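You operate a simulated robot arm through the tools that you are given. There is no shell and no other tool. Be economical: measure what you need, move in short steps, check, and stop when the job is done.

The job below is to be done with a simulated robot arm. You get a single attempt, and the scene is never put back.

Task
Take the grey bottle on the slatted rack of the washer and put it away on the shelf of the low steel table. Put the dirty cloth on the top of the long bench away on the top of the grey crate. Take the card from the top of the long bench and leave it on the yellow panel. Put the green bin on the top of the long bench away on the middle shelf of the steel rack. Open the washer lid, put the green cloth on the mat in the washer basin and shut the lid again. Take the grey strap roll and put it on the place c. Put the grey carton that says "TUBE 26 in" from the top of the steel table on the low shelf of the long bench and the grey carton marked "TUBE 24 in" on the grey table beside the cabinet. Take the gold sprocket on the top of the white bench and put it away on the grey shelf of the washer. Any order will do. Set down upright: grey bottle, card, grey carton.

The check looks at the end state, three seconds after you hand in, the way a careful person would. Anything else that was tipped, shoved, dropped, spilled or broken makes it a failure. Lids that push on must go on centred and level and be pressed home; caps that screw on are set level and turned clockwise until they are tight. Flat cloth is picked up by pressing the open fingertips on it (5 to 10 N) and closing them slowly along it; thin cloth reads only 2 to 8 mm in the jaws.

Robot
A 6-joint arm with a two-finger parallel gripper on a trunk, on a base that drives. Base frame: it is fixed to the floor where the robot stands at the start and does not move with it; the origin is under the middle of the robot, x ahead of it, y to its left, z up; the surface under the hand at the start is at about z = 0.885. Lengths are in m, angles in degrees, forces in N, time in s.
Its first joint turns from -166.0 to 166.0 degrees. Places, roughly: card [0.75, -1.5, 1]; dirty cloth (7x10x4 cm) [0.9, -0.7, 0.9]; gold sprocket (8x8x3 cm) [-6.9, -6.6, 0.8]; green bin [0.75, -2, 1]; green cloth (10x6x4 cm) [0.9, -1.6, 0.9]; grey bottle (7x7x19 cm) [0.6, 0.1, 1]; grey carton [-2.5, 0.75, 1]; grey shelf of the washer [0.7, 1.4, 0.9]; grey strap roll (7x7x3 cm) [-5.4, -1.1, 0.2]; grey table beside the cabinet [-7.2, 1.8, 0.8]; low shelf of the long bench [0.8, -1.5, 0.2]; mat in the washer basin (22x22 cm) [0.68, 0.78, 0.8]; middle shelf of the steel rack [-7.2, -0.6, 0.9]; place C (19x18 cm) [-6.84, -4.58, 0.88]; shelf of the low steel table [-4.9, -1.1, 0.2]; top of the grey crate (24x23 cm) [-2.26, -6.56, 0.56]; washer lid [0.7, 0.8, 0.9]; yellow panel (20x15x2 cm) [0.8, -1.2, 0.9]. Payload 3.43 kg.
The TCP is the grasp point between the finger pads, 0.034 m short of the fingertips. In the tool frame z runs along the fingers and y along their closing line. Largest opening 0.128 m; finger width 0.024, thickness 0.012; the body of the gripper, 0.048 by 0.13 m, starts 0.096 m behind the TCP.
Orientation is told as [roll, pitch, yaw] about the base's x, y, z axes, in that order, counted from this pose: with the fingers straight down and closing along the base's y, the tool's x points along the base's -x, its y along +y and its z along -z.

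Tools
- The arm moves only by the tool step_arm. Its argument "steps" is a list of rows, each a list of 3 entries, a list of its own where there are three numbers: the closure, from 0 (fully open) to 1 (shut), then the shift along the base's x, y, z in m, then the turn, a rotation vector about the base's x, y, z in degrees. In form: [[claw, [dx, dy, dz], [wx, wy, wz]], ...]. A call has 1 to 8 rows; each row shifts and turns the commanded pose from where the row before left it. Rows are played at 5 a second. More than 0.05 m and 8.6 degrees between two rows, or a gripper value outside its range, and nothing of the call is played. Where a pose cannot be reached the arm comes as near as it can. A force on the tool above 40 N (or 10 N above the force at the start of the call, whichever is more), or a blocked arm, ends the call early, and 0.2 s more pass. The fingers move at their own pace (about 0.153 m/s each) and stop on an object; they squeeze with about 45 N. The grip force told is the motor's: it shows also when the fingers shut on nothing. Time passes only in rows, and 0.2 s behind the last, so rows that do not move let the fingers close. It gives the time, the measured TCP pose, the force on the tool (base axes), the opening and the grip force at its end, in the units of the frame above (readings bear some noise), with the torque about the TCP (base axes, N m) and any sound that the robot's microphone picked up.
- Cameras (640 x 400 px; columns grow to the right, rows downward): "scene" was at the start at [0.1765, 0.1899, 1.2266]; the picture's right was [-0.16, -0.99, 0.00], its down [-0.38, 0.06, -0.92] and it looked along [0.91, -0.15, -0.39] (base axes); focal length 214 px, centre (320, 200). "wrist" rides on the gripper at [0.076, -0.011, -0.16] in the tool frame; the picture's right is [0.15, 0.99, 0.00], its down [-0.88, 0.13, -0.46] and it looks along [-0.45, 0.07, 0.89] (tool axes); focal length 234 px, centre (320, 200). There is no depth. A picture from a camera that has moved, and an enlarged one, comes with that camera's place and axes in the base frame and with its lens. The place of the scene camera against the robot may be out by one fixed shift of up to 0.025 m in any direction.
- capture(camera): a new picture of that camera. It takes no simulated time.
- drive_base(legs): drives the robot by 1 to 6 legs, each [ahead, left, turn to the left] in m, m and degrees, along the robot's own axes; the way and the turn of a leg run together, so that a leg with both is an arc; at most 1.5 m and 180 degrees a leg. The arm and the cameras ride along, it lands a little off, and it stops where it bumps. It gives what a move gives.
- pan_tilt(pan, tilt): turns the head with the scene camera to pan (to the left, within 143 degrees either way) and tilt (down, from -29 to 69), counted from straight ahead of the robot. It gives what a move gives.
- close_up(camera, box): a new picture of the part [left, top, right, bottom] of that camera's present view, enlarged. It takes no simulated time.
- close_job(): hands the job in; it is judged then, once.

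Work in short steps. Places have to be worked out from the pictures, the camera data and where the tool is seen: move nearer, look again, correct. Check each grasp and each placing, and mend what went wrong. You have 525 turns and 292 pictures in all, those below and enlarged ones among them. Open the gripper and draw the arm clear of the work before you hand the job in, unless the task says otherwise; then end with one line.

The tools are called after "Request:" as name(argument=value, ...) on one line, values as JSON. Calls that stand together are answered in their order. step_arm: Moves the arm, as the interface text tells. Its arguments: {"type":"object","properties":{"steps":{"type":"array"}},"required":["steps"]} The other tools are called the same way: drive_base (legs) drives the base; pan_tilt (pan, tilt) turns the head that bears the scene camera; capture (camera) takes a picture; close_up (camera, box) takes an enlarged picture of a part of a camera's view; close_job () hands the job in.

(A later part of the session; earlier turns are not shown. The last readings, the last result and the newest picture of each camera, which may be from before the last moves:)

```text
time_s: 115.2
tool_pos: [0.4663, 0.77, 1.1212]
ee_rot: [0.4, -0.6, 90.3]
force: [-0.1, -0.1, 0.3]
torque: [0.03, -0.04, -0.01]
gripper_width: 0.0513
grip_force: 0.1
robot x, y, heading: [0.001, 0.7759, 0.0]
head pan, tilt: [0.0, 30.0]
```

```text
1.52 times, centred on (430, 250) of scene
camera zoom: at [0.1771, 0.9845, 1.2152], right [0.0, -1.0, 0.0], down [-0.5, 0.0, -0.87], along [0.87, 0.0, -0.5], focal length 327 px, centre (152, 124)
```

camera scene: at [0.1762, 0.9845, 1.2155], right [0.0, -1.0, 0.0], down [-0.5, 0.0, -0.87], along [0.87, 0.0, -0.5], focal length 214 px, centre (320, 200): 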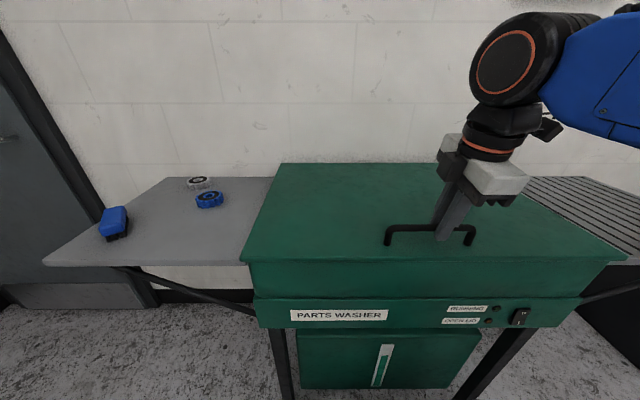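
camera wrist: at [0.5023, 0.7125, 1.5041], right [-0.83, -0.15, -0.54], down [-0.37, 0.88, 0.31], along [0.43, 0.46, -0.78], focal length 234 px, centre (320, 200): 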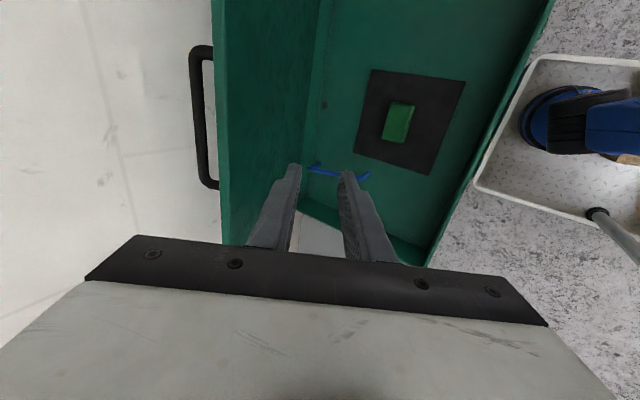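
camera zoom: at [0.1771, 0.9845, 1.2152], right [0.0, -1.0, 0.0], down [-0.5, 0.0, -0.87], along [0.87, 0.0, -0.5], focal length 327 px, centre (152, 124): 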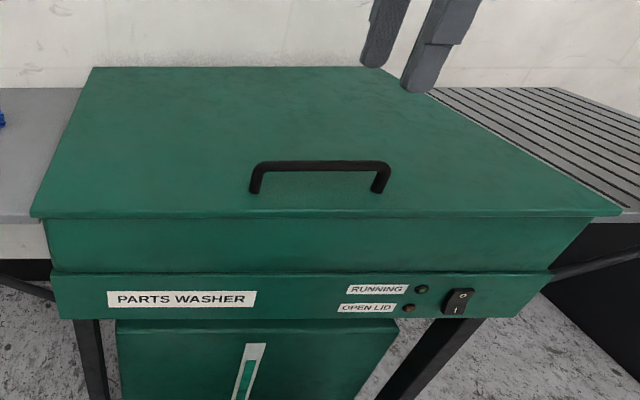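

To be sure it is fully seated, I close the fingers and press lightly on the lid just behind the bar.

Request:
step_arm(steps=[[1, [0.04, 0, -0.01], [0, 0, 0]], [1, [0.04, 0, -0.03], [0, 0, 0]], [1, [0, 0, -0.045], [0, 0, 0]], [1, [0, 0, -0.045], [0, 0, 0]]])

Request:
step_arm(steps=[[1, [0, 0, -0.012], [0, 0, 0]], [1, [0, 0, -0.008], [0, 0, 0]], [1, [0, 0, -0.008], [0, 0, 0]], [1, [0, 0, -0.008], [0, 0, 0]], [1, [0, 0, -0.008], [0, 0, 0]], [1, [0, 0, -0.008], [0, 0, 0]]])

Request:
close_up(camera="scene", box=[220, 150, 640, 350])

```text
time_s: 116.2
tool_pos: [0.5462, 0.7705, 0.9914]
ee_rot: [0.3, -0.7, 90.3]
force: [-0.1, -0.4, 0.0]
torque: [-0.03, -0.02, -0.01]
gripper_width: 0.0
grip_force: 33.6
robot x, y, heading: [0.0043, 0.7805, -0.2]
head pan, tilt: [0.0, 30.0]
```

```text
time_s: 117.5
tool_pos: [0.5456, 0.7719, 0.9511]
ee_rot: [-0.1, -0.7, 90.3]
force: [-8.9, -1.1, 15.3]
torque: [-0.15, 0.34, -0.03]
gripper_width: 0.0
grip_force: 33.0
robot x, y, heading: [0.0013, 0.7792, -0.1]
head pan, tilt: [0.0, 30.0]
stopped in row 6: the force on the tool passed its limit at 62 N (the readings are from after the stop); the commanded pose is now the measured one
```

```text
1.52 times, centred on (430, 250) of scene
camera zoom: at [0.1766, 0.9845, 1.2153], right [0.0, -1.0, 0.0], down [-0.5, 0.0, -0.87], along [0.87, 0.0, -0.5], focal length 327 px, centre (152, 124)
```

zoom: 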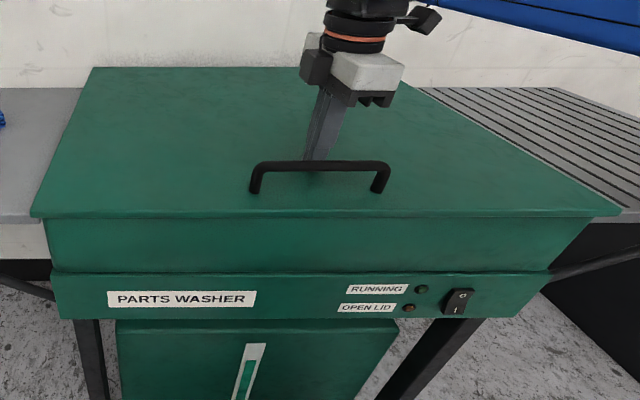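

The lid is fully seated. Next the bottle: I raise the hand, draw it back and turn the wrist toward yaw 180 (camera side forward/up) for a side grasp.

Request:
step_arm(steps=[[1, [0, 0, 0.045], [0, 0, 0]], [1, [0, 0, 0.045], [0, 0, 0]], [1, [0, 0, 0.045], [0, 0, 0]], [1, [-0.04, 0, 0.02], [0, 0, 8]], [1, [-0.04, 0, 0], [0, 0, 8]], [1, [-0.02, 0, 0], [0, 0, 8]], [1, [0, 0, 0], [0, 0, 8]], [1, [0, 0, 0], [0, 0, 8]]])

Request:
step_arm(steps=[[0.5, [0, 0, 0], [0, 0, 8]], [0, [0, 0, 0], [0, 0, 8]], [0, [0, 0, 0], [0, 0, 8]], [0, [0, 0, 0], [0, 0, 8]], [0, [0, 0, 0], [0, 0, 8]], [0, [0, 0, 0], [0, 0, 8]], [0, [0, 0, 0], [0, 0, 1.7]]])

```text
time_s: 119.3
tool_pos: [0.4467, 0.7695, 1.105]
ee_rot: [-0.1, -0.7, 130.5]
force: [0.3, 0.2, -0.1]
torque: [0.02, -0.01, -0.01]
gripper_width: 0.0003
grip_force: 33.3
robot x, y, heading: [0.0012, 0.7783, -0.2]
head pan, tilt: [0.0, 30.0]
```

```text
time_s: 120.9
tool_pos: [0.4467, 0.7714, 1.1059]
ee_rot: [0.1, -0.7, -180.0]
force: [-0.5, -1.2, 0.6]
torque: [0.02, -0.03, -0.01]
gripper_width: 0.1279
grip_force: 0.1
robot x, y, heading: [0.0031, 0.7819, -0.2]
head pan, tilt: [0.0, 30.0]
```

Wrist turned. I drive to face the bottle, 0.2 m further back, then pitch the fingers forward.

Request:
drive_base(legs=[[-0.2, 0, 0], [0, -0.68, 0]])

Request:
step_arm(steps=[[0, [0, 0, 0], [0, -8.5, 0]], [0, [0, 0, 0], [0, -8.5, 0]], [0, [0, 0, 0], [0, -8.5, 0]], [0, [0, 0, 0], [0, -8.5, 0]], [0, [0, 0, 0], [0, -8.5, 0]], [0, [0, 0, 0], [0, -8.5, 0]], [0, [0, 0, 0], [0, -8.5, 0]], [0, [0, 0, 0], [0, -8.5, 0]]])

Request:
step_arm(steps=[[0, [0, 0, -0.02], [0, -8.5, 0]], [0, [0, 0, -0.02], [0, -8.5, 0]], [0, [0, 0, -0.02], [0, -5, 0]], [0, [0, 0, -0.02], [0, 0, 0]]])

Request:
capture(camera="wrist")

Request:
capture(camera="scene")

```text
time_s: 125.9
tool_pos: [0.247, 0.0884, 1.1051]
ee_rot: [0.1, -0.8, -179.8]
force: [0.6, 0.2, -1.3]
torque: [0.01, -0.01, 0.0]
gripper_width: 0.1281
grip_force: 0.1
robot x, y, heading: [-0.1988, 0.0979, 0.1]
head pan, tilt: [0.0, 30.0]
```

```text
time_s: 127.7
tool_pos: [0.2819, 0.0771, 1.1039]
ee_rot: [0.2, 67.4, 173.8]
force: [-3.2, 2.3, 1.0]
torque: [-0.05, -0.13, 0.01]
gripper_width: 0.1281
grip_force: 0.1
out of reach, approached as far as the arm can: row 7, 8
robot x, y, heading: [-0.1939, 0.0934, 0.1]
head pan, tilt: [0.0, 30.0]
```

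```text
time_s: 128.7
tool_pos: [0.2859, 0.1044, 1.0238]
ee_rot: [13.7, 89.4, -166.2]
force: [0.2, 0.2, -0.3]
torque: [0.02, -0.02, -0.01]
gripper_width: 0.1278
grip_force: 0.0
out of reach, approached as far as the arm can: row 1, 2
robot x, y, heading: [-0.1989, 0.0956, 0.2]
head pan, tilt: [0.0, 30.0]
```

```text
221 pictures are left
camera wrist: at [0.1256, 0.1171, 1.1014], right [0.0, -0.99, 0.15], down [-0.47, -0.13, -0.87], along [0.88, -0.07, -0.46], focal length 234 px, centre (320, 200)
```

wrist: 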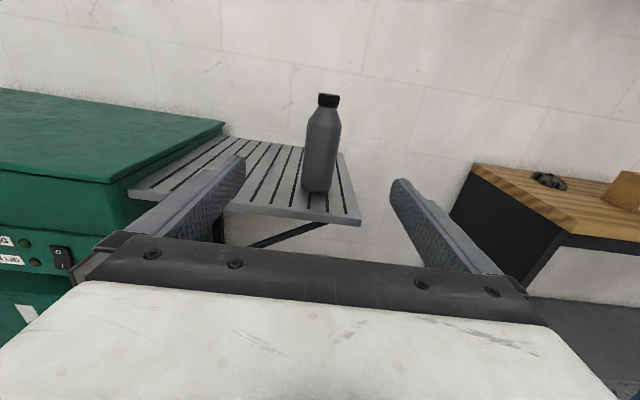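

```text
220 pictures are left
camera scene: at [-0.0232, 0.3008, 1.2152], right [0.0, -1.0, 0.0], down [-0.5, 0.0, -0.87], along [0.87, 0.0, -0.5], focal length 214 px, centre (320, 200)
```

scene: 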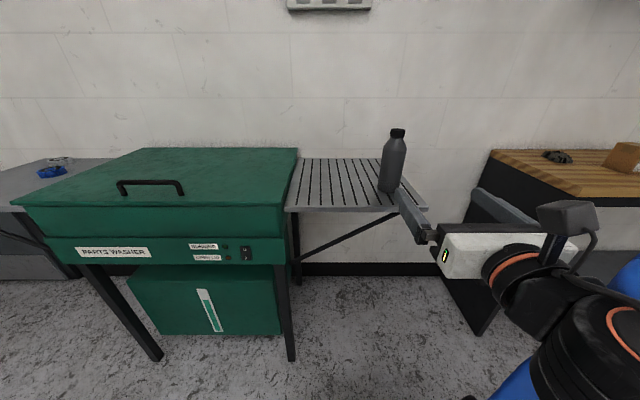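

The hand is horizontal and the bottle stands at about (0.605,0.094). I approach at z 0.975 with open fingers.

Request:
step_arm(steps=[[0, [0.04, -0.005, -0.02], [0, 0, 0]], [0, [0.04, -0.005, -0.02], [0, 0, 0]], [0, [0.045, 0, -0.009], [0, 0, 0]], [0, [0.045, 0, 0], [0, 0, 0]], [0, [0.04, 0, 0], [0, 0, 0]]])

Request:
capture(camera="wrist")

```text
time_s: 130.1
tool_pos: [0.4157, 0.2844, 0.9786]
ee_rot: [17.0, 89.4, -135.2]
force: [-0.5, -0.7, -0.9]
torque: [-0.02, 0.04, -0.01]
gripper_width: 0.1281
grip_force: 0.0
out of reach, approached as far as the arm can: row 3
robot x, y, heading: [-0.1983, 0.0977, 0.0]
head pan, tilt: [0.0, 30.0]
stopped in row 5: the arm was blocked; the commanded pose is now the measured one
```

```text
219 pictures are left
camera wrist: at [0.2678, 0.2214, 1.0564], right [0.46, -0.87, 0.15], down [-0.35, -0.34, -0.87], along [0.81, 0.35, -0.46], focal length 234 px, centre (320, 200)
```

wrist: 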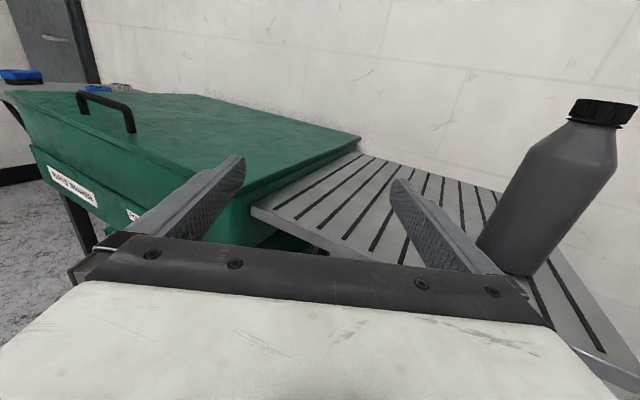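

The arm swung left into another configuration without touching the bottle. I try turning the hand back to straight ahead from here, in small steps.

Request:
step_arm(steps=[[0, [-0.02, 0, 0.01], [0, 0, -6]], [0, [-0.02, 0, 0.01], [0, 0, -6]], [0, [-0.02, -0.02, 0], [0, 0, -6]], [0, [-0.02, -0.02, 0], [0, 0, -6]]])

Request:
capture(camera="scene")

```text
time_s: 131.1
tool_pos: [0.3354, 0.245, 0.9979]
ee_rot: [17.1, 89.2, -159.1]
force: [0.4, 0.0, 0.3]
torque: [0.01, 0.0, 0.05]
gripper_width: 0.128
grip_force: 0.0
robot x, y, heading: [-0.2005, 0.0956, -0.1]
head pan, tilt: [0.0, 30.0]
```

```text
218 pictures are left
camera scene: at [-0.0231, 0.3005, 1.2152], right [0.0, -1.0, 0.0], down [-0.5, 0.0, -0.87], along [0.87, 0.0, -0.5], focal length 214 px, centre (320, 200)
```

scene: 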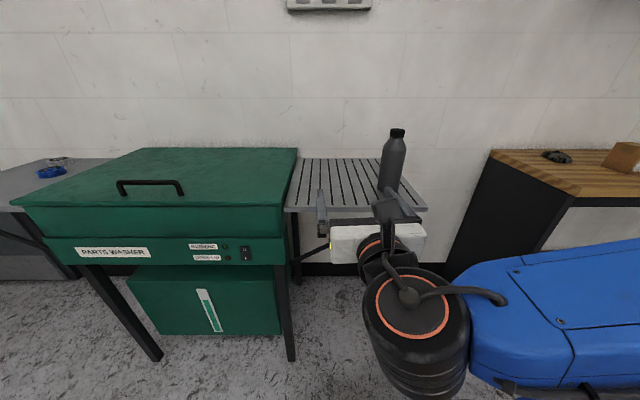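

The arm is folded too close in; I keep this hand offset (0.15 m left of the robot's centre) and use the base to line up: sidestep right and square the hand.

Request:
step_arm(steps=[[0, [0, 0, -0.01], [0, 0, -4]], [0, [0, 0, -0.01], [0, 0, -3]]])

Request:
drive_base(legs=[[0, -0.15, 0]])

Request:
capture(camera="wrist")

```text
time_s: 131.7
tool_pos: [0.3352, 0.2445, 0.9781]
ee_rot: [13.9, 89.2, -169.3]
force: [-0.5, -0.5, -0.3]
torque: [0.01, 0.02, 0.0]
gripper_width: 0.128
grip_force: 0.1
robot x, y, heading: [-0.1957, 0.0986, 0.3]
head pan, tilt: [0.0, 30.0]
```

```text
time_s: 133.0
tool_pos: [0.3354, 0.0944, 0.9792]
ee_rot: [15.7, 89.3, -167.7]
force: [-0.2, -0.1, -1.2]
torque: [-0.01, -0.04, 0.03]
gripper_width: 0.128
grip_force: 0.1
robot x, y, heading: [-0.1963, -0.0519, 0.2]
head pan, tilt: [0.0, 30.0]
```

```text
217 pictures are left
camera wrist: at [0.1764, 0.1166, 1.0567], right [-0.05, -0.99, 0.15], down [-0.47, -0.11, -0.87], along [0.88, -0.12, -0.46], focal length 234 px, centre (320, 200)
```

wrist: 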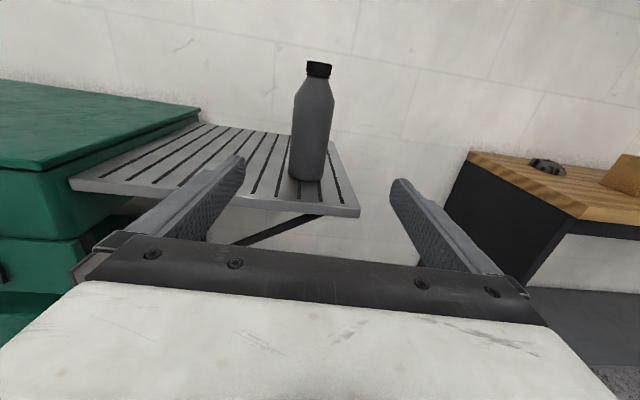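

Lined up with the bottle (y about 0.094). I drive forward 0.17 m.

Request:
drive_base(legs=[[0.17, 0, 0]])

Request:
capture(camera="wrist")

```text
time_s: 134.5
tool_pos: [0.508, 0.0953, 0.9791]
ee_rot: [15.4, 89.2, -167.8]
force: [0.5, 1.0, 0.4]
torque: [0.01, 0.0, 0.0]
gripper_width: 0.1281
grip_force: 0.0
robot x, y, heading: [-0.027, -0.0527, 0.1]
head pan, tilt: [0.0, 30.0]
```

```text
216 pictures are left
camera wrist: at [0.3475, 0.1173, 1.0568], right [-0.05, -0.99, 0.15], down [-0.47, -0.11, -0.87], along [0.88, -0.12, -0.46], focal length 234 px, centre (320, 200)
```

wrist: 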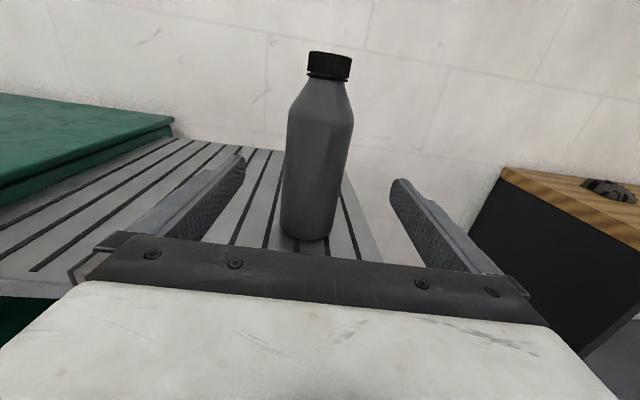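

Centred. I advance the arm 9 cm so the bottle sits between the pads, then close.

Request:
step_arm(steps=[[0, [0.03, 0, 0], [0, 0, 0]], [0, [0.03, 0, 0], [0, 0, 0]], [0, [0.03, -0.001, 0], [0, 0, 0]], [0, [0, 0, 0], [0, 0, 0]]])

Request:
capture(camera="wrist")

```text
time_s: 135.5
tool_pos: [0.5963, 0.0949, 0.9785]
ee_rot: [14.9, 89.2, -168.2]
force: [0.0, 0.4, -0.8]
torque: [0.02, 0.01, 0.01]
gripper_width: 0.1279
grip_force: 0.0
robot x, y, heading: [-0.0262, -0.0527, 0.1]
head pan, tilt: [0.0, 30.0]
```

```text
215 pictures are left
camera wrist: at [0.4379, 0.1155, 1.0571], right [-0.05, -0.99, 0.15], down [-0.47, -0.11, -0.87], along [0.88, -0.12, -0.46], focal length 234 px, centre (320, 200)
```

wrist: 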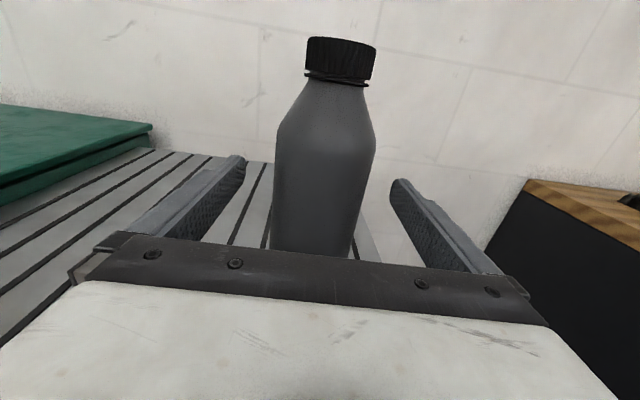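

Request:
step_arm(steps=[[0, [0.009, 0, 0], [0, 0, 0]], [0.4, [0, 0, 0], [0, 0, 0]], [0.6, [0, 0, 0], [0, 0, 0]], [1, [0, 0, 0], [0, 0, 0]], [1, [0, 0, 0], [0, 0, 0]], [1, [0, 0, 0], [0, 0, 0]]])

Request:
capture(camera="wrist")

```text
time_s: 136.9
tool_pos: [0.6065, 0.0949, 0.9784]
ee_rot: [15.3, 89.2, -167.9]
force: [1.9, 1.4, 3.9]
torque: [0.06, -0.13, -0.02]
gripper_width: 0.0665
grip_force: 44.7
robot x, y, heading: [-0.0269, -0.0523, 0.3]
head pan, tilt: [0.0, 30.0]
```

```text
214 pictures are left
camera wrist: at [0.447, 0.1159, 1.0571], right [-0.05, -0.99, 0.15], down [-0.47, -0.11, -0.87], along [0.88, -0.12, -0.46], focal length 234 px, centre (320, 200)
```

wrist: 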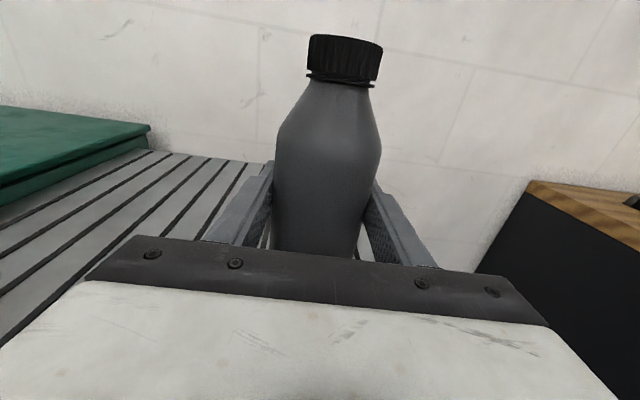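

Gripped (66.5 mm). I lift 4 cm, back away and turn to face the room.

Request:
step_arm(steps=[[1, [0, 0, 0.02], [0, 0, 0]], [1, [0, 0, 0.02], [0, 0, 0]], [1, [0, 0, 0], [0, 0, 0]]])

Request:
drive_base(legs=[[-0.6, 0, 0], [0, 0, 180]])

Request:
pan_tilt(pan=0, tilt=15)

Request:
capture(camera="scene")

Request:
capture(camera="wrist")

```text
time_s: 137.7
tool_pos: [0.6059, 0.0957, 1.0191]
ee_rot: [15.8, 89.1, -167.4]
force: [0.6, 0.1, -6.5]
torque: [0.0, -0.06, 0.01]
gripper_width: 0.0665
grip_force: 45.3
robot x, y, heading: [-0.026, -0.0542, 0.1]
head pan, tilt: [0.0, 30.0]
```

```text
time_s: 148.5
tool_pos: [-1.2564, -0.2182, 1.0192]
ee_rot: [15.5, 89.2, 13.7]
force: [-0.7, 0.0, -6.4]
torque: [-0.01, 0.06, 0.0]
gripper_width: 0.0668
grip_force: 45.5
robot x, y, heading: [-0.6286, -0.0566, -178.3]
head pan, tilt: [0.0, 30.0]
```

```text
time_s: 149.3
tool_pos: [-1.2561, -0.2192, 1.0184]
ee_rot: [15.8, 89.2, 14.0]
force: [0.4, -0.1, -6.8]
torque: [-0.02, 0.04, -0.01]
gripper_width: 0.0667
grip_force: 45.1
robot x, y, heading: [-0.6283, -0.0526, -178.3]
head pan, tilt: [0.0, 15.0]
```

```text
213 pictures are left
camera scene: at [-0.7905, -0.2946, 1.2393], right [-0.03, 1.0, 0.0], down [0.26, 0.01, -0.97], along [-0.97, -0.03, -0.26], focal length 214 px, centre (320, 200)
```

scene: 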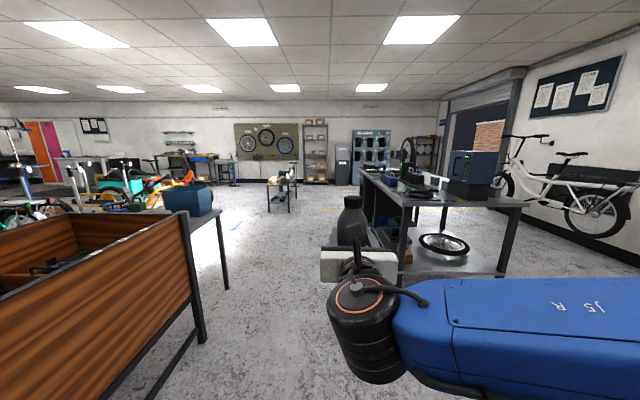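

```text
212 pictures are left
camera wrist: at [-1.1001, -0.2349, 1.0968], right [0.03, 0.99, 0.15], down [0.47, 0.12, -0.87], along [-0.88, 0.1, -0.46], focal length 234 px, centre (320, 200)
```

wrist: 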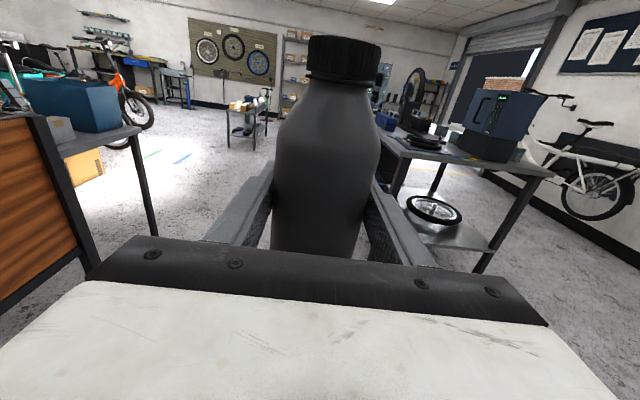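

The way between the brown tub on the left and the steel table on the right is clear near y = -0.4. I drive along it toward the low table.

Request:
drive_base(legs=[[0.5, 0.35, -1.5], [1.5, 0, 0], [0.6, 0, 0]])

Request:
capture(camera="scene")

```text
time_s: 162.8
tool_pos: [-3.8822, -0.5701, 1.0188]
ee_rot: [15.5, 89.2, 12.5]
force: [-0.1, -0.5, -6.4]
torque: [0.02, 0.03, -0.01]
gripper_width: 0.0667
grip_force: 45.1
robot x, y, heading: [-3.2486, -0.4193, -179.8]
head pan, tilt: [0.0, 15.0]
```

```text
211 pictures are left
camera scene: at [-3.4171, -0.6573, 1.2394], right [-0.01, 1.0, 0.0], down [0.26, 0.0, -0.97], along [-0.97, -0.01, -0.26], focal length 214 px, centre (320, 200)
```

scene: 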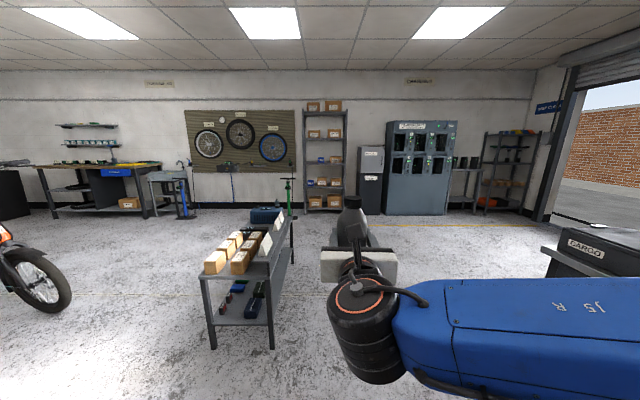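

The low table's top is at about 0.5 and its shelf at about 0.2, spanning y -1.34 to -0.97. I look to the right for clearance and at the shelf close-up.

Request:
close_up(camera="scene", box=[190, 190, 330, 360])

Request:
pan_tilt(pan=-60, tilt=20)

Request:
capture(camera="scene")

```text
2.35 times, centred on (260, 275) of scene
camera zoom: at [-3.4171, -0.6573, 1.2394], right [-0.01, 1.0, 0.0], down [0.26, 0.0, -0.97], along [-0.97, -0.01, -0.26], focal length 505 px, centre (461, 24)
```

zoom: 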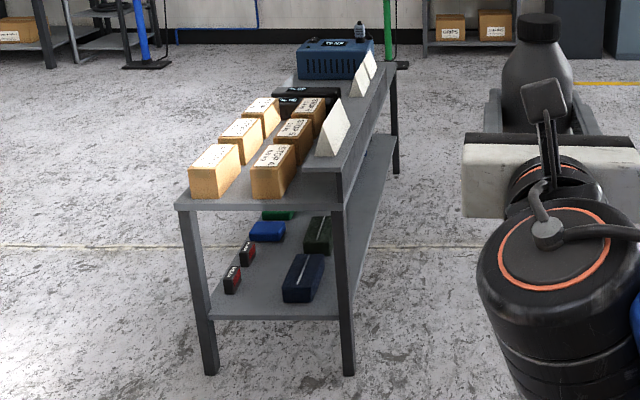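

```text
time_s: 164.2
tool_pos: [-3.8817, -0.5713, 1.018]
ee_rot: [15.7, 89.2, 12.5]
force: [-0.2, 1.3, -6.7]
torque: [-0.05, 0.06, 0.01]
gripper_width: 0.0666
grip_force: 45.4
robot x, y, heading: [-3.2479, -0.4239, -179.9]
head pan, tilt: [-60.0, 20.0]
```

```text
209 pictures are left
camera scene: at [-3.3707, -0.5765, 1.2313], right [0.86, 0.51, 0.0], down [0.17, -0.3, -0.94], along [-0.47, 0.81, -0.34], focal length 214 px, centre (320, 200)
```

scene: 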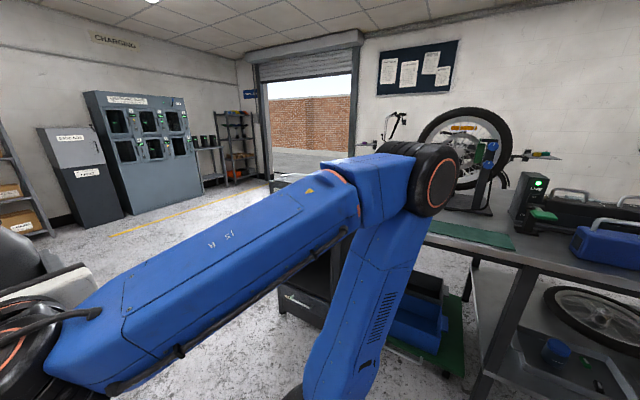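

A narrow raised ledge runs on the near side, below it the shelf is open. I drive alongside, turn to face -y, and look at the shelf from the side.

Request:
drive_base(legs=[[1.0, -0.25, 0], [0.55, 0, 0], [0, 0, 90]])

Request:
pan_tilt(pan=0, tilt=50)

Request:
capture(camera="scene")

```text
time_s: 176.0
tool_pos: [-4.6554, -0.8183, 1.0188]
ee_rot: [15.7, 89.3, 102.2]
force: [0.7, -0.3, -5.9]
torque: [-0.03, 0.0, 0.02]
gripper_width: 0.0668
grip_force: 44.7
robot x, y, heading: [-4.7977, -0.1858, -90.0]
head pan, tilt: [-60.0, 20.0]
```

```text
time_s: 177.3
tool_pos: [-4.6552, -0.8187, 1.0188]
ee_rot: [16.0, 89.3, 102.5]
force: [-0.6, 0.0, -5.9]
torque: [-0.03, -0.02, -0.03]
gripper_width: 0.0666
grip_force: 45.2
robot x, y, heading: [-4.8011, -0.1851, -90.1]
head pan, tilt: [0.0, 50.0]
```

```text
208 pictures are left
camera scene: at [-4.5756, -0.3584, 1.1857], right [-1.0, 0.0, 0.0], down [0.0, 0.77, -0.64], along [0.0, -0.64, -0.77], focal length 214 px, centre (320, 200)
```

scene: 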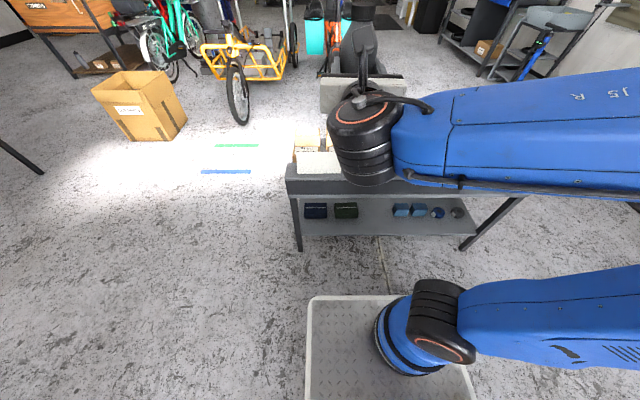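

Request:
close_up(camera="scene", box=[280, 160, 540, 270])

```text
2.46 times, centred on (410, 215) of scene
camera zoom: at [-4.5756, -0.3584, 1.1857], right [-1.0, 0.0, 0.0], down [0.0, 0.77, -0.64], along [0.0, -0.64, -0.77], focal length 528 px, centre (98, 163)
```

zoom: 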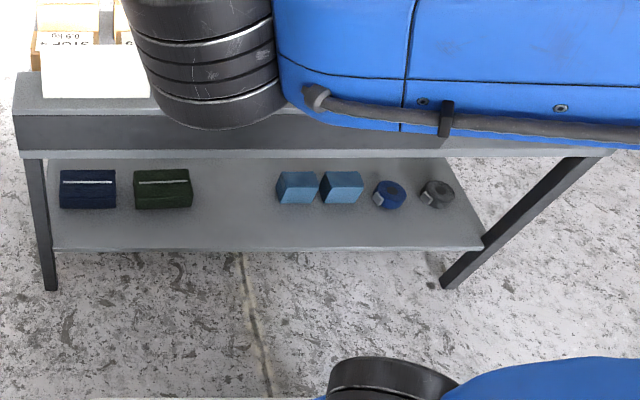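

The shelf is free between x = -4.79 and -4.99 (row at y about -1.05). Before lowering I check what is behind the robot.

Request:
pan_tilt(pan=140, tilt=40)

Request:
capture(camera="scene")

Request:
pan_tilt(pan=-140, tilt=40)

Request:
capture(camera="scene")

```text
time_s: 179.6
tool_pos: [-4.6553, -0.8184, 1.0176]
ee_rot: [15.9, 89.2, 102.4]
force: [0.0, 0.0, -7.0]
torque: [-0.04, -0.02, 0.03]
gripper_width: 0.0665
grip_force: 44.7
robot x, y, heading: [-4.8018, -0.1829, -89.9]
head pan, tilt: [140.0, 40.0]
```

```text
206 pictures are left
camera scene: at [-4.5206, -0.2164, 1.1999], right [0.76, -0.64, 0.0], down [-0.41, -0.49, -0.77], along [0.49, 0.59, -0.64], focal length 214 px, centre (320, 200)
```

scene: 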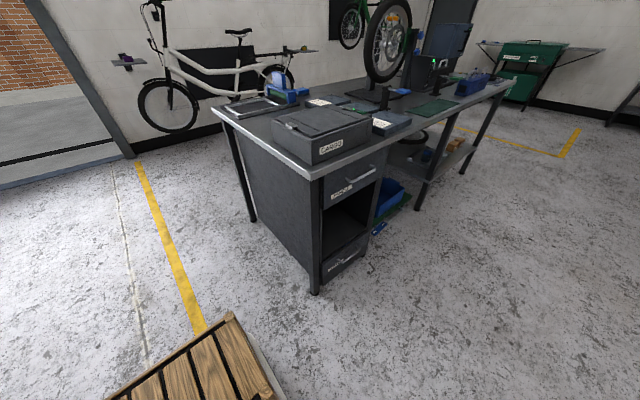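

```text
time_s: 183.4
tool_pos: [-4.6556, -0.8192, 1.0181]
ee_rot: [15.7, 89.2, 102.3]
force: [-0.5, -0.1, -6.4]
torque: [-0.03, 0.0, 0.0]
gripper_width: 0.067
grip_force: 44.7
robot x, y, heading: [-4.8014, -0.1859, -90.1]
head pan, tilt: [-140.0, 40.0]
```

```text
205 pictures are left
camera scene: at [-4.6299, -0.2161, 1.1999], right [0.77, 0.64, 0.0], down [0.41, -0.49, -0.77], along [-0.49, 0.59, -0.64], focal length 214 px, centre (320, 200)
```

scene: 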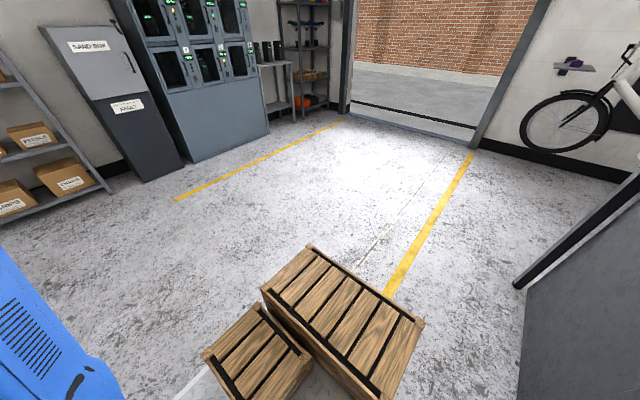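

Clear behind. I back off 0.2 m and shift so the hand is at x = -4.89, then lower the arm.

Request:
drive_base(legs=[[-0.2, -0.235, 0]])

Request:
pan_tilt(pan=0, tilt=50)

Request:
step_arm(steps=[[1, [0, 0, -0.05], [0, 0, 0]], [1, [0, 0, -0.05], [0, 0, 0]], [1, [0, 0, -0.05], [0, 0, 0]], [1, [0, 0, -0.05], [0, 0, 0]], [1, [0, 0, -0.05], [0, 0, 0]], [1, [0, 0, -0.05], [0, 0, 0]], [1, [0, 0, -0.05], [0, 0, 0]], [1, [0, 0, -0.05], [0, 0, 0]]])

Request:
capture(camera="scene")

```text
time_s: 185.5
tool_pos: [-4.8927, -0.6152, 1.0194]
ee_rot: [15.9, 89.2, 102.4]
force: [0.0, -1.2, -6.2]
torque: [-0.03, 0.02, 0.01]
gripper_width: 0.0668
grip_force: 44.9
robot x, y, heading: [-5.0392, 0.0169, -90.2]
head pan, tilt: [-140.0, 40.0]
```

```text
time_s: 187.8
tool_pos: [-4.8926, -0.6158, 1.0183]
ee_rot: [16.0, 89.2, 102.4]
force: [0.5, 0.4, -6.3]
torque: [-0.04, -0.04, 0.02]
gripper_width: 0.0668
grip_force: 44.9
robot x, y, heading: [-5.033, 0.0191, -90.3]
head pan, tilt: [0.0, 50.0]
```

```text
time_s: 189.6
tool_pos: [-4.779, -0.6688, 0.7012]
ee_rot: [11.9, 89.2, 98.1]
force: [0.0, -0.8, -6.0]
torque: [0.0, 0.04, -0.03]
gripper_width: 0.0667
grip_force: 45.3
out of reach, approached as far as the arm can: row 3, 4, 5, 6, 7, 8
robot x, y, heading: [-5.0398, 0.0189, -90.1]
head pan, tilt: [0.0, 50.0]
```

```text
204 pictures are left
camera scene: at [-4.8135, -0.1561, 1.1857], right [-1.0, 0.0, 0.0], down [0.0, 0.77, -0.64], along [0.0, -0.64, -0.77], focal length 214 px, centre (320, 200)
```

scene: 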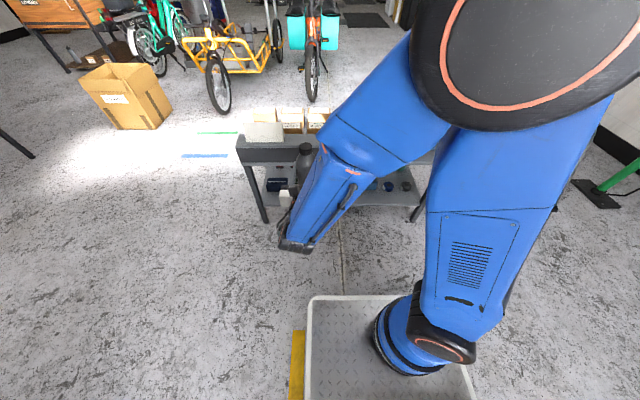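

The arm needs more distance at low heights. I back the base 0.3 m and reach outward while lowering.

Request:
drive_base(legs=[[-0.3, 0, 0]])

Request:
step_arm(steps=[[1, [0, -0.035, -0.035], [0, 0, 0]], [1, [0, -0.035, -0.035], [0, 0, 0]], [1, [0, -0.035, -0.035], [0, 0, 0]], [1, [0, -0.03, -0.04], [0, 0, 0]], [1, [0, -0.03, -0.04], [0, 0, 0]], [1, [0, 0, -0.045], [0, 0, 0]], [1, [0, 0, -0.045], [0, 0, 0]]])

Request:
capture(camera="scene")

Request:
capture(camera="wrist")

```text
time_s: 191.6
tool_pos: [-4.7766, -0.3693, 0.7014]
ee_rot: [15.9, 89.2, 102.4]
force: [-0.5, 0.0, -6.2]
torque: [-0.06, -0.02, -0.05]
gripper_width: 0.0668
grip_force: 44.9
robot x, y, heading: [-5.0372, 0.32, -90.1]
head pan, tilt: [0.0, 50.0]
```

```text
time_s: 193.2
tool_pos: [-4.777, -0.5343, 0.4257]
ee_rot: [13.0, 89.2, 99.5]
force: [1.1, -0.1, -5.1]
torque: [-0.01, 0.0, 0.01]
gripper_width: 0.0665
grip_force: 45.2
robot x, y, heading: [-5.0353, 0.3201, -90.3]
head pan, tilt: [0.0, 50.0]
```

```text
203 pictures are left
camera scene: at [-4.8121, 0.1447, 1.1857], right [-1.0, 0.0, 0.0], down [0.0, 0.77, -0.64], along [0.0, -0.64, -0.77], focal length 214 px, centre (320, 200)
```

scene: 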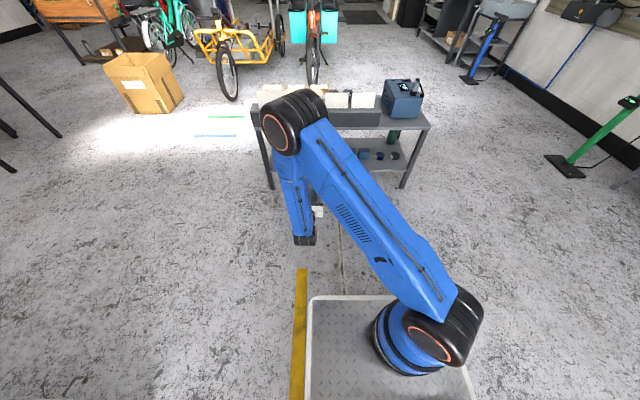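

```text
202 pictures are left
camera wrist: at [-4.7572, -0.3758, 0.5038], right [-0.99, 0.06, 0.15], down [-0.1, 0.47, -0.87], along [-0.12, -0.88, -0.46], focal length 234 px, centre (320, 200)
```

wrist: 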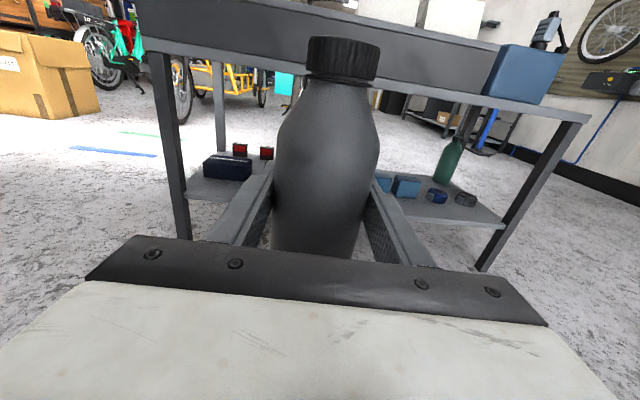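

The shelf row is in view. I lower to z about 0.31, extend a bit more to straighten the arm, and shift toward x = -4.89.

Request:
step_arm(steps=[[1, [-0.02, -0.03, -0.03], [0, 0, 0]], [1, [-0.02, -0.03, -0.03], [0, 0, 0]], [1, [-0.025, -0.03, -0.03], [0, 0, 0]], [1, [-0.025, -0.03, -0.02], [0, 0, 0]], [1, [-0.02, 0, 0], [0, 0, 3]]])

Request:
capture(camera="scene")

Request:
capture(camera="wrist")

```text
time_s: 194.4
tool_pos: [-4.8858, -0.6543, 0.3158]
ee_rot: [14.6, 89.2, 104.0]
force: [0.7, -0.6, -5.7]
torque: [-0.02, -0.03, -0.02]
gripper_width: 0.0666
grip_force: 44.3
robot x, y, heading: [-5.0346, 0.3203, -90.5]
head pan, tilt: [0.0, 50.0]
```

```text
201 pictures are left
camera scene: at [-4.8117, 0.1449, 1.1856], right [-1.0, 0.0, 0.0], down [0.0, 0.77, -0.64], along [0.0, -0.64, -0.77], focal length 214 px, centre (320, 200)
```

scene: 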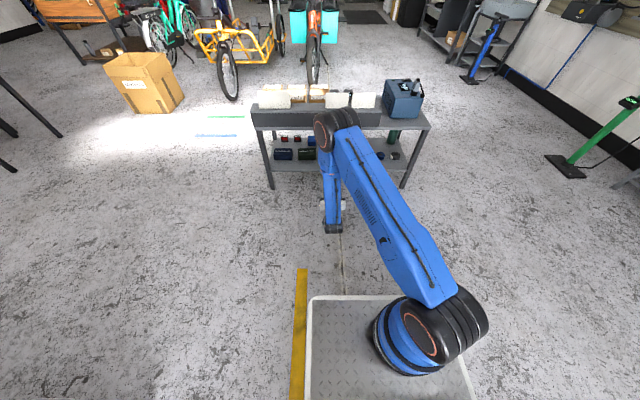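

```text
200 pictures are left
camera wrist: at [-4.8744, -0.495, 0.3939], right [-0.99, 0.01, 0.15], down [-0.13, 0.47, -0.87], along [-0.08, -0.88, -0.46], focal length 234 px, centre (320, 200)
```

wrist: 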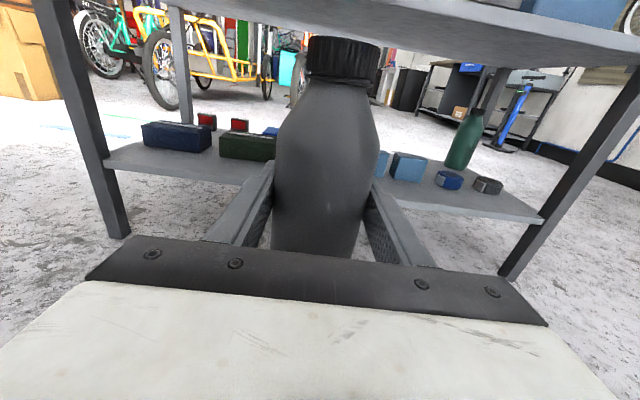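

Good: the gap between the dark green box and the blue boxes is straight ahead. I drive forward with the bottle about 2 cm above the shelf level.

Request:
drive_base(legs=[[0.25, 0, 0]])

Request:
capture(camera="wrist")

```text
time_s: 196.2
tool_pos: [-4.8881, -0.9038, 0.3161]
ee_rot: [15.6, 89.2, 104.9]
force: [1.4, 0.1, -5.4]
torque: [0.02, 0.01, 0.04]
gripper_width: 0.0666
grip_force: 45.3
robot x, y, heading: [-5.0369, 0.0689, -90.5]
head pan, tilt: [0.0, 50.0]
```

```text
199 pictures are left
camera wrist: at [-4.8772, -0.7451, 0.3941], right [-0.99, 0.01, 0.15], down [-0.13, 0.47, -0.87], along [-0.08, -0.88, -0.46], focal length 234 px, centre (320, 200)
```

wrist: 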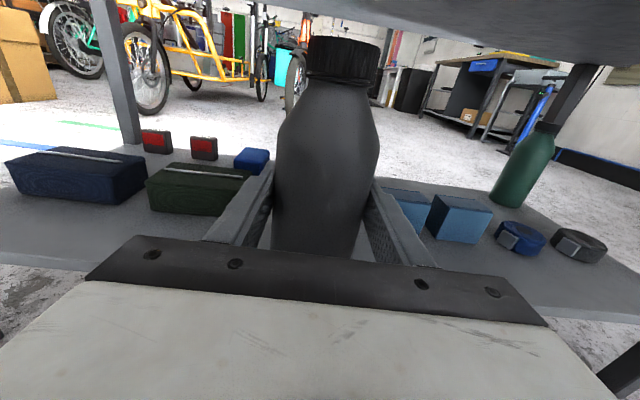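

Clearances hold on both sides; forward another 12 cm.

Request:
drive_base(legs=[[0.12, -0.006, 0]])

Request:
capture(camera="wrist")

```text
time_s: 197.5
tool_pos: [-4.8951, -1.025, 0.3159]
ee_rot: [15.5, 89.2, 104.8]
force: [-0.5, 0.7, -6.1]
torque: [-0.02, 0.01, 0.03]
gripper_width: 0.0665
grip_force: 45.2
robot x, y, heading: [-5.0467, -0.0564, -90.1]
head pan, tilt: [0.0, 50.0]
```

```text
198 pictures are left
camera wrist: at [-4.8835, -0.8658, 0.394], right [-0.99, 0.01, 0.15], down [-0.13, 0.47, -0.87], along [-0.08, -0.88, -0.46], focal length 234 px, centre (320, 200)
```

wrist: 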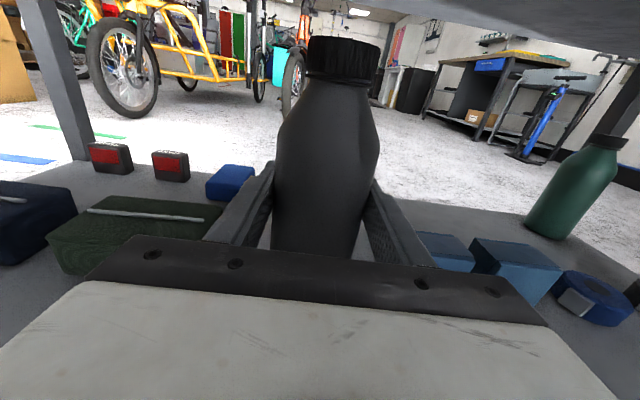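

Now I lower to the shelf in small steps.

Request:
step_arm(steps=[[1, [0, 0, -0.01], [0, 0, 0]], [1, [0, 0, -0.006], [0, 0, 0]], [1, [0, 0, -0.004], [0, 0, 0]], [1, [0, 0, -0.003], [0, 0, 0]], [1, [0, 0, 0], [0, 0, 0]]])

```text
time_s: 198.7
tool_pos: [-4.8943, -1.0244, 0.2926]
ee_rot: [15.5, 89.2, 105.0]
force: [-0.3, -0.6, -6.1]
torque: [-0.01, -0.04, 0.04]
gripper_width: 0.0667
grip_force: 44.6
robot x, y, heading: [-5.0454, -0.0538, -90.3]
head pan, tilt: [0.0, 50.0]
```

Request:
step_arm(steps=[[1, [0, 0, -0.003], [0, 0, 0]], [1, [0, 0, -0.003], [0, 0, 0]], [1, [0, 0, -0.003], [0, 0, 0]], [1, [0, 0, 0], [0, 0, 0]]])

Request:
capture(camera="wrist")

```text
time_s: 199.7
tool_pos: [-4.8954, -1.0257, 0.2852]
ee_rot: [15.6, 89.1, 104.9]
force: [-0.9, 1.4, 2.6]
torque: [0.13, -0.11, 0.05]
gripper_width: 0.0668
grip_force: 45.6
robot x, y, heading: [-5.0442, -0.0544, -90.3]
head pan, tilt: [0.0, 50.0]
```

```text
197 pictures are left
camera wrist: at [-4.8833, -0.8661, 0.3624], right [-0.99, 0.01, 0.15], down [-0.13, 0.47, -0.87], along [-0.08, -0.88, -0.46], focal length 234 px, centre (320, 200)
```

wrist: 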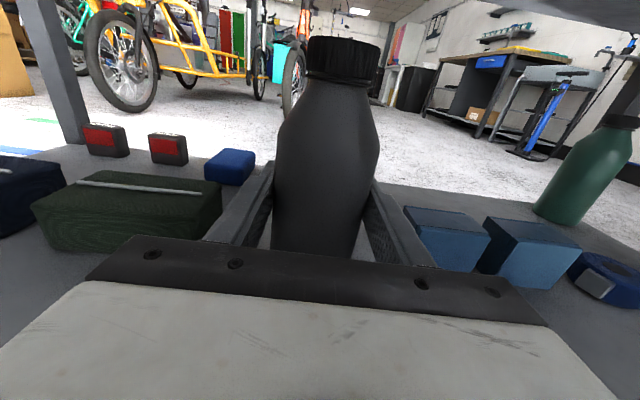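

Contact. I release to 9 cm only, wait, and back out with the base.

Request:
step_arm(steps=[[0.6, [0, 0, 0], [0, 0, 0]], [0.4, [0, 0, 0], [0, 0, 0]], [0.32, [0, 0, 0], [0, 0, 0]], [0.32, [0, 0, 0], [0, 0, 0]]])

Request:
drive_base(legs=[[-0.35, 0, 0]])

Request:
capture(camera="wrist")

```text
time_s: 200.7
tool_pos: [-4.8961, -1.0246, 0.2835]
ee_rot: [15.5, 89.2, 104.9]
force: [0.1, 0.3, -0.8]
torque: [0.01, 0.02, 0.01]
gripper_width: 0.0871
grip_force: 0.1
robot x, y, heading: [-5.0444, -0.0519, -90.3]
head pan, tilt: [0.0, 50.0]
```

```text
time_s: 202.9
tool_pos: [-4.8908, -0.674, 0.2851]
ee_rot: [15.5, 89.2, 105.0]
force: [0.5, -0.3, 0.5]
torque: [0.02, 0.04, 0.02]
gripper_width: 0.0869
grip_force: 0.1
robot x, y, heading: [-5.0423, 0.2946, -89.7]
head pan, tilt: [0.0, 50.0]
```

```text
196 pictures are left
camera wrist: at [-4.8791, -0.5155, 0.3622], right [-0.99, 0.01, 0.15], down [-0.13, 0.47, -0.87], along [-0.08, -0.88, -0.46], focal length 234 px, centre (320, 200)
```

wrist: 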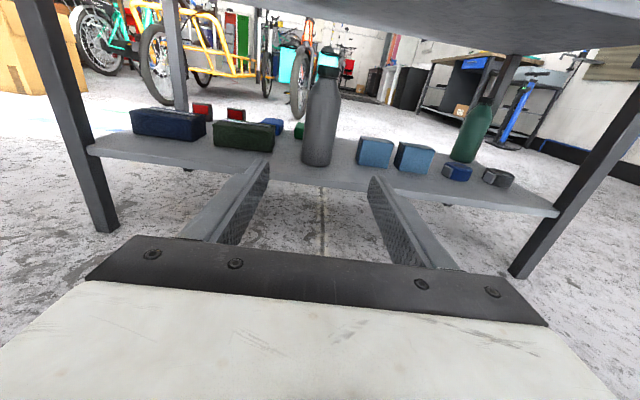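

The bottle stands on the shelf. The grey strap roll is at the right end, about (-5.35,-1.05); I sidestep right to face it and look.

Request:
drive_base(legs=[[0, -0.44, 0]])

Request:
step_arm(steps=[[0.32, [0, 0.02, 0.02], [5, 0, -4]], [0.32, [0, 0.02, 0.02], [5, 0, -4]], [0.32, [0, 0, 0.01], [5, 0, -2]], [0.32, [0, 0, 0], [5, 0, 0]]])

Request:
capture(camera="wrist")

```text
time_s: 205.6
tool_pos: [-5.3272, -0.6736, 0.2847]
ee_rot: [15.5, 89.2, 105.1]
force: [0.4, 0.1, -0.3]
torque: [0.01, 0.01, 0.0]
gripper_width: 0.0869
grip_force: 0.0
robot x, y, heading: [-5.4801, 0.3018, -89.9]
head pan, tilt: [0.0, 50.0]
```

```text
time_s: 206.6
tool_pos: [-5.3283, -0.6345, 0.3336]
ee_rot: [7.6, 69.2, 87.1]
force: [0.0, -0.2, 0.4]
torque: [-0.03, -0.01, 0.0]
gripper_width: 0.0871
grip_force: 0.0
robot x, y, heading: [-5.4831, 0.2975, -90.1]
head pan, tilt: [0.0, 50.0]
```

```text
195 pictures are left
camera wrist: at [-5.2907, -0.5162, 0.4603], right [-0.98, 0.12, 0.18], down [-0.03, 0.75, -0.66], along [-0.22, -0.65, -0.73], focal length 234 px, centre (320, 200)
```

wrist: 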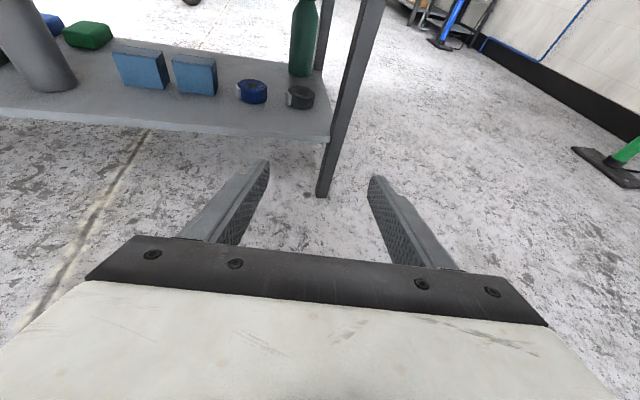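

The roll is at (-5.356,-1.06), the blue one at -5.25, the table leg at x = -5.43. I lower the tilted hand and line up.

Request:
step_arm(steps=[[0.36, [-0.01, -0.01, -0.04], [0, 0, 0]], [0.36, [-0.01, -0.01, -0.04], [0, 0, 0]], [0.36, [-0.004, -0.01, -0.03], [0, 0, 0]]])

Request:
drive_base(legs=[[0.2, 0, 0]])

Request:
capture(camera="wrist")

```text
time_s: 207.4
tool_pos: [-5.3514, -0.6644, 0.2243]
ee_rot: [7.4, 69.2, 87.0]
force: [0.7, 0.1, 0.5]
torque: [0.02, -0.05, -0.01]
gripper_width: 0.0821
grip_force: 0.0
robot x, y, heading: [-5.4789, 0.2967, -90.0]
head pan, tilt: [0.0, 50.0]
```

```text
time_s: 209.0
tool_pos: [-5.3526, -0.8657, 0.2241]
ee_rot: [7.6, 69.3, 87.1]
force: [0.1, -1.0, 0.2]
torque: [-0.02, 0.02, 0.01]
gripper_width: 0.0819
grip_force: 0.1
robot x, y, heading: [-5.4837, 0.0961, -90.0]
head pan, tilt: [0.0, 50.0]
```

```text
194 pictures are left
camera wrist: at [-5.3151, -0.7471, 0.3512], right [-0.98, 0.12, 0.18], down [-0.03, 0.75, -0.66], along [-0.22, -0.65, -0.73], focal length 234 px, centre (320, 200)
```

wrist: 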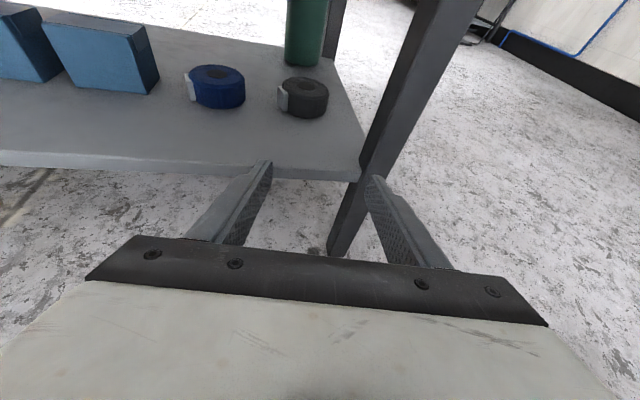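

Going straight would graze the leg, so I shift 3 cm to the left first and then move in along the hand's own slanted axis.

Request:
step_arm(steps=[[0.36, [0.033, 0, -0.003], [0, 0, 0]], [0.36, [-0.007, -0.035, 0], [0, 0, 0]], [0.36, [-0.007, -0.035, -0.001], [0, 0, 0]]])

Request:
capture(camera="wrist")

```text
time_s: 209.8
tool_pos: [-5.3323, -0.9348, 0.2202]
ee_rot: [7.6, 69.1, 87.1]
force: [0.4, -0.1, -0.3]
torque: [0.02, 0.03, -0.02]
gripper_width: 0.082
grip_force: 0.0
robot x, y, heading: [-5.482, 0.0934, -89.8]
head pan, tilt: [0.0, 50.0]
```

```text
193 pictures are left
camera wrist: at [-5.2954, -0.8167, 0.3475], right [-0.98, 0.12, 0.18], down [-0.03, 0.75, -0.66], along [-0.22, -0.65, -0.73], focal length 234 px, centre (320, 200)
```

wrist: 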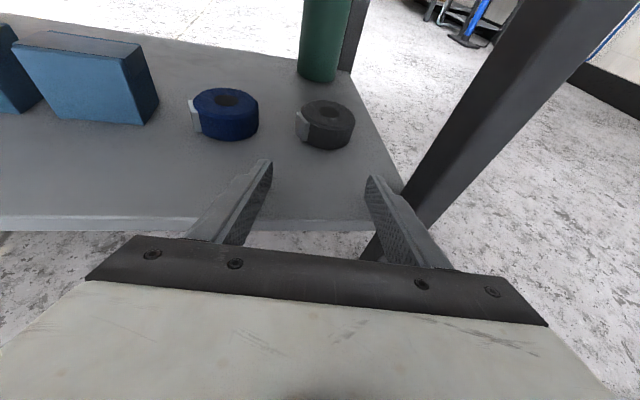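

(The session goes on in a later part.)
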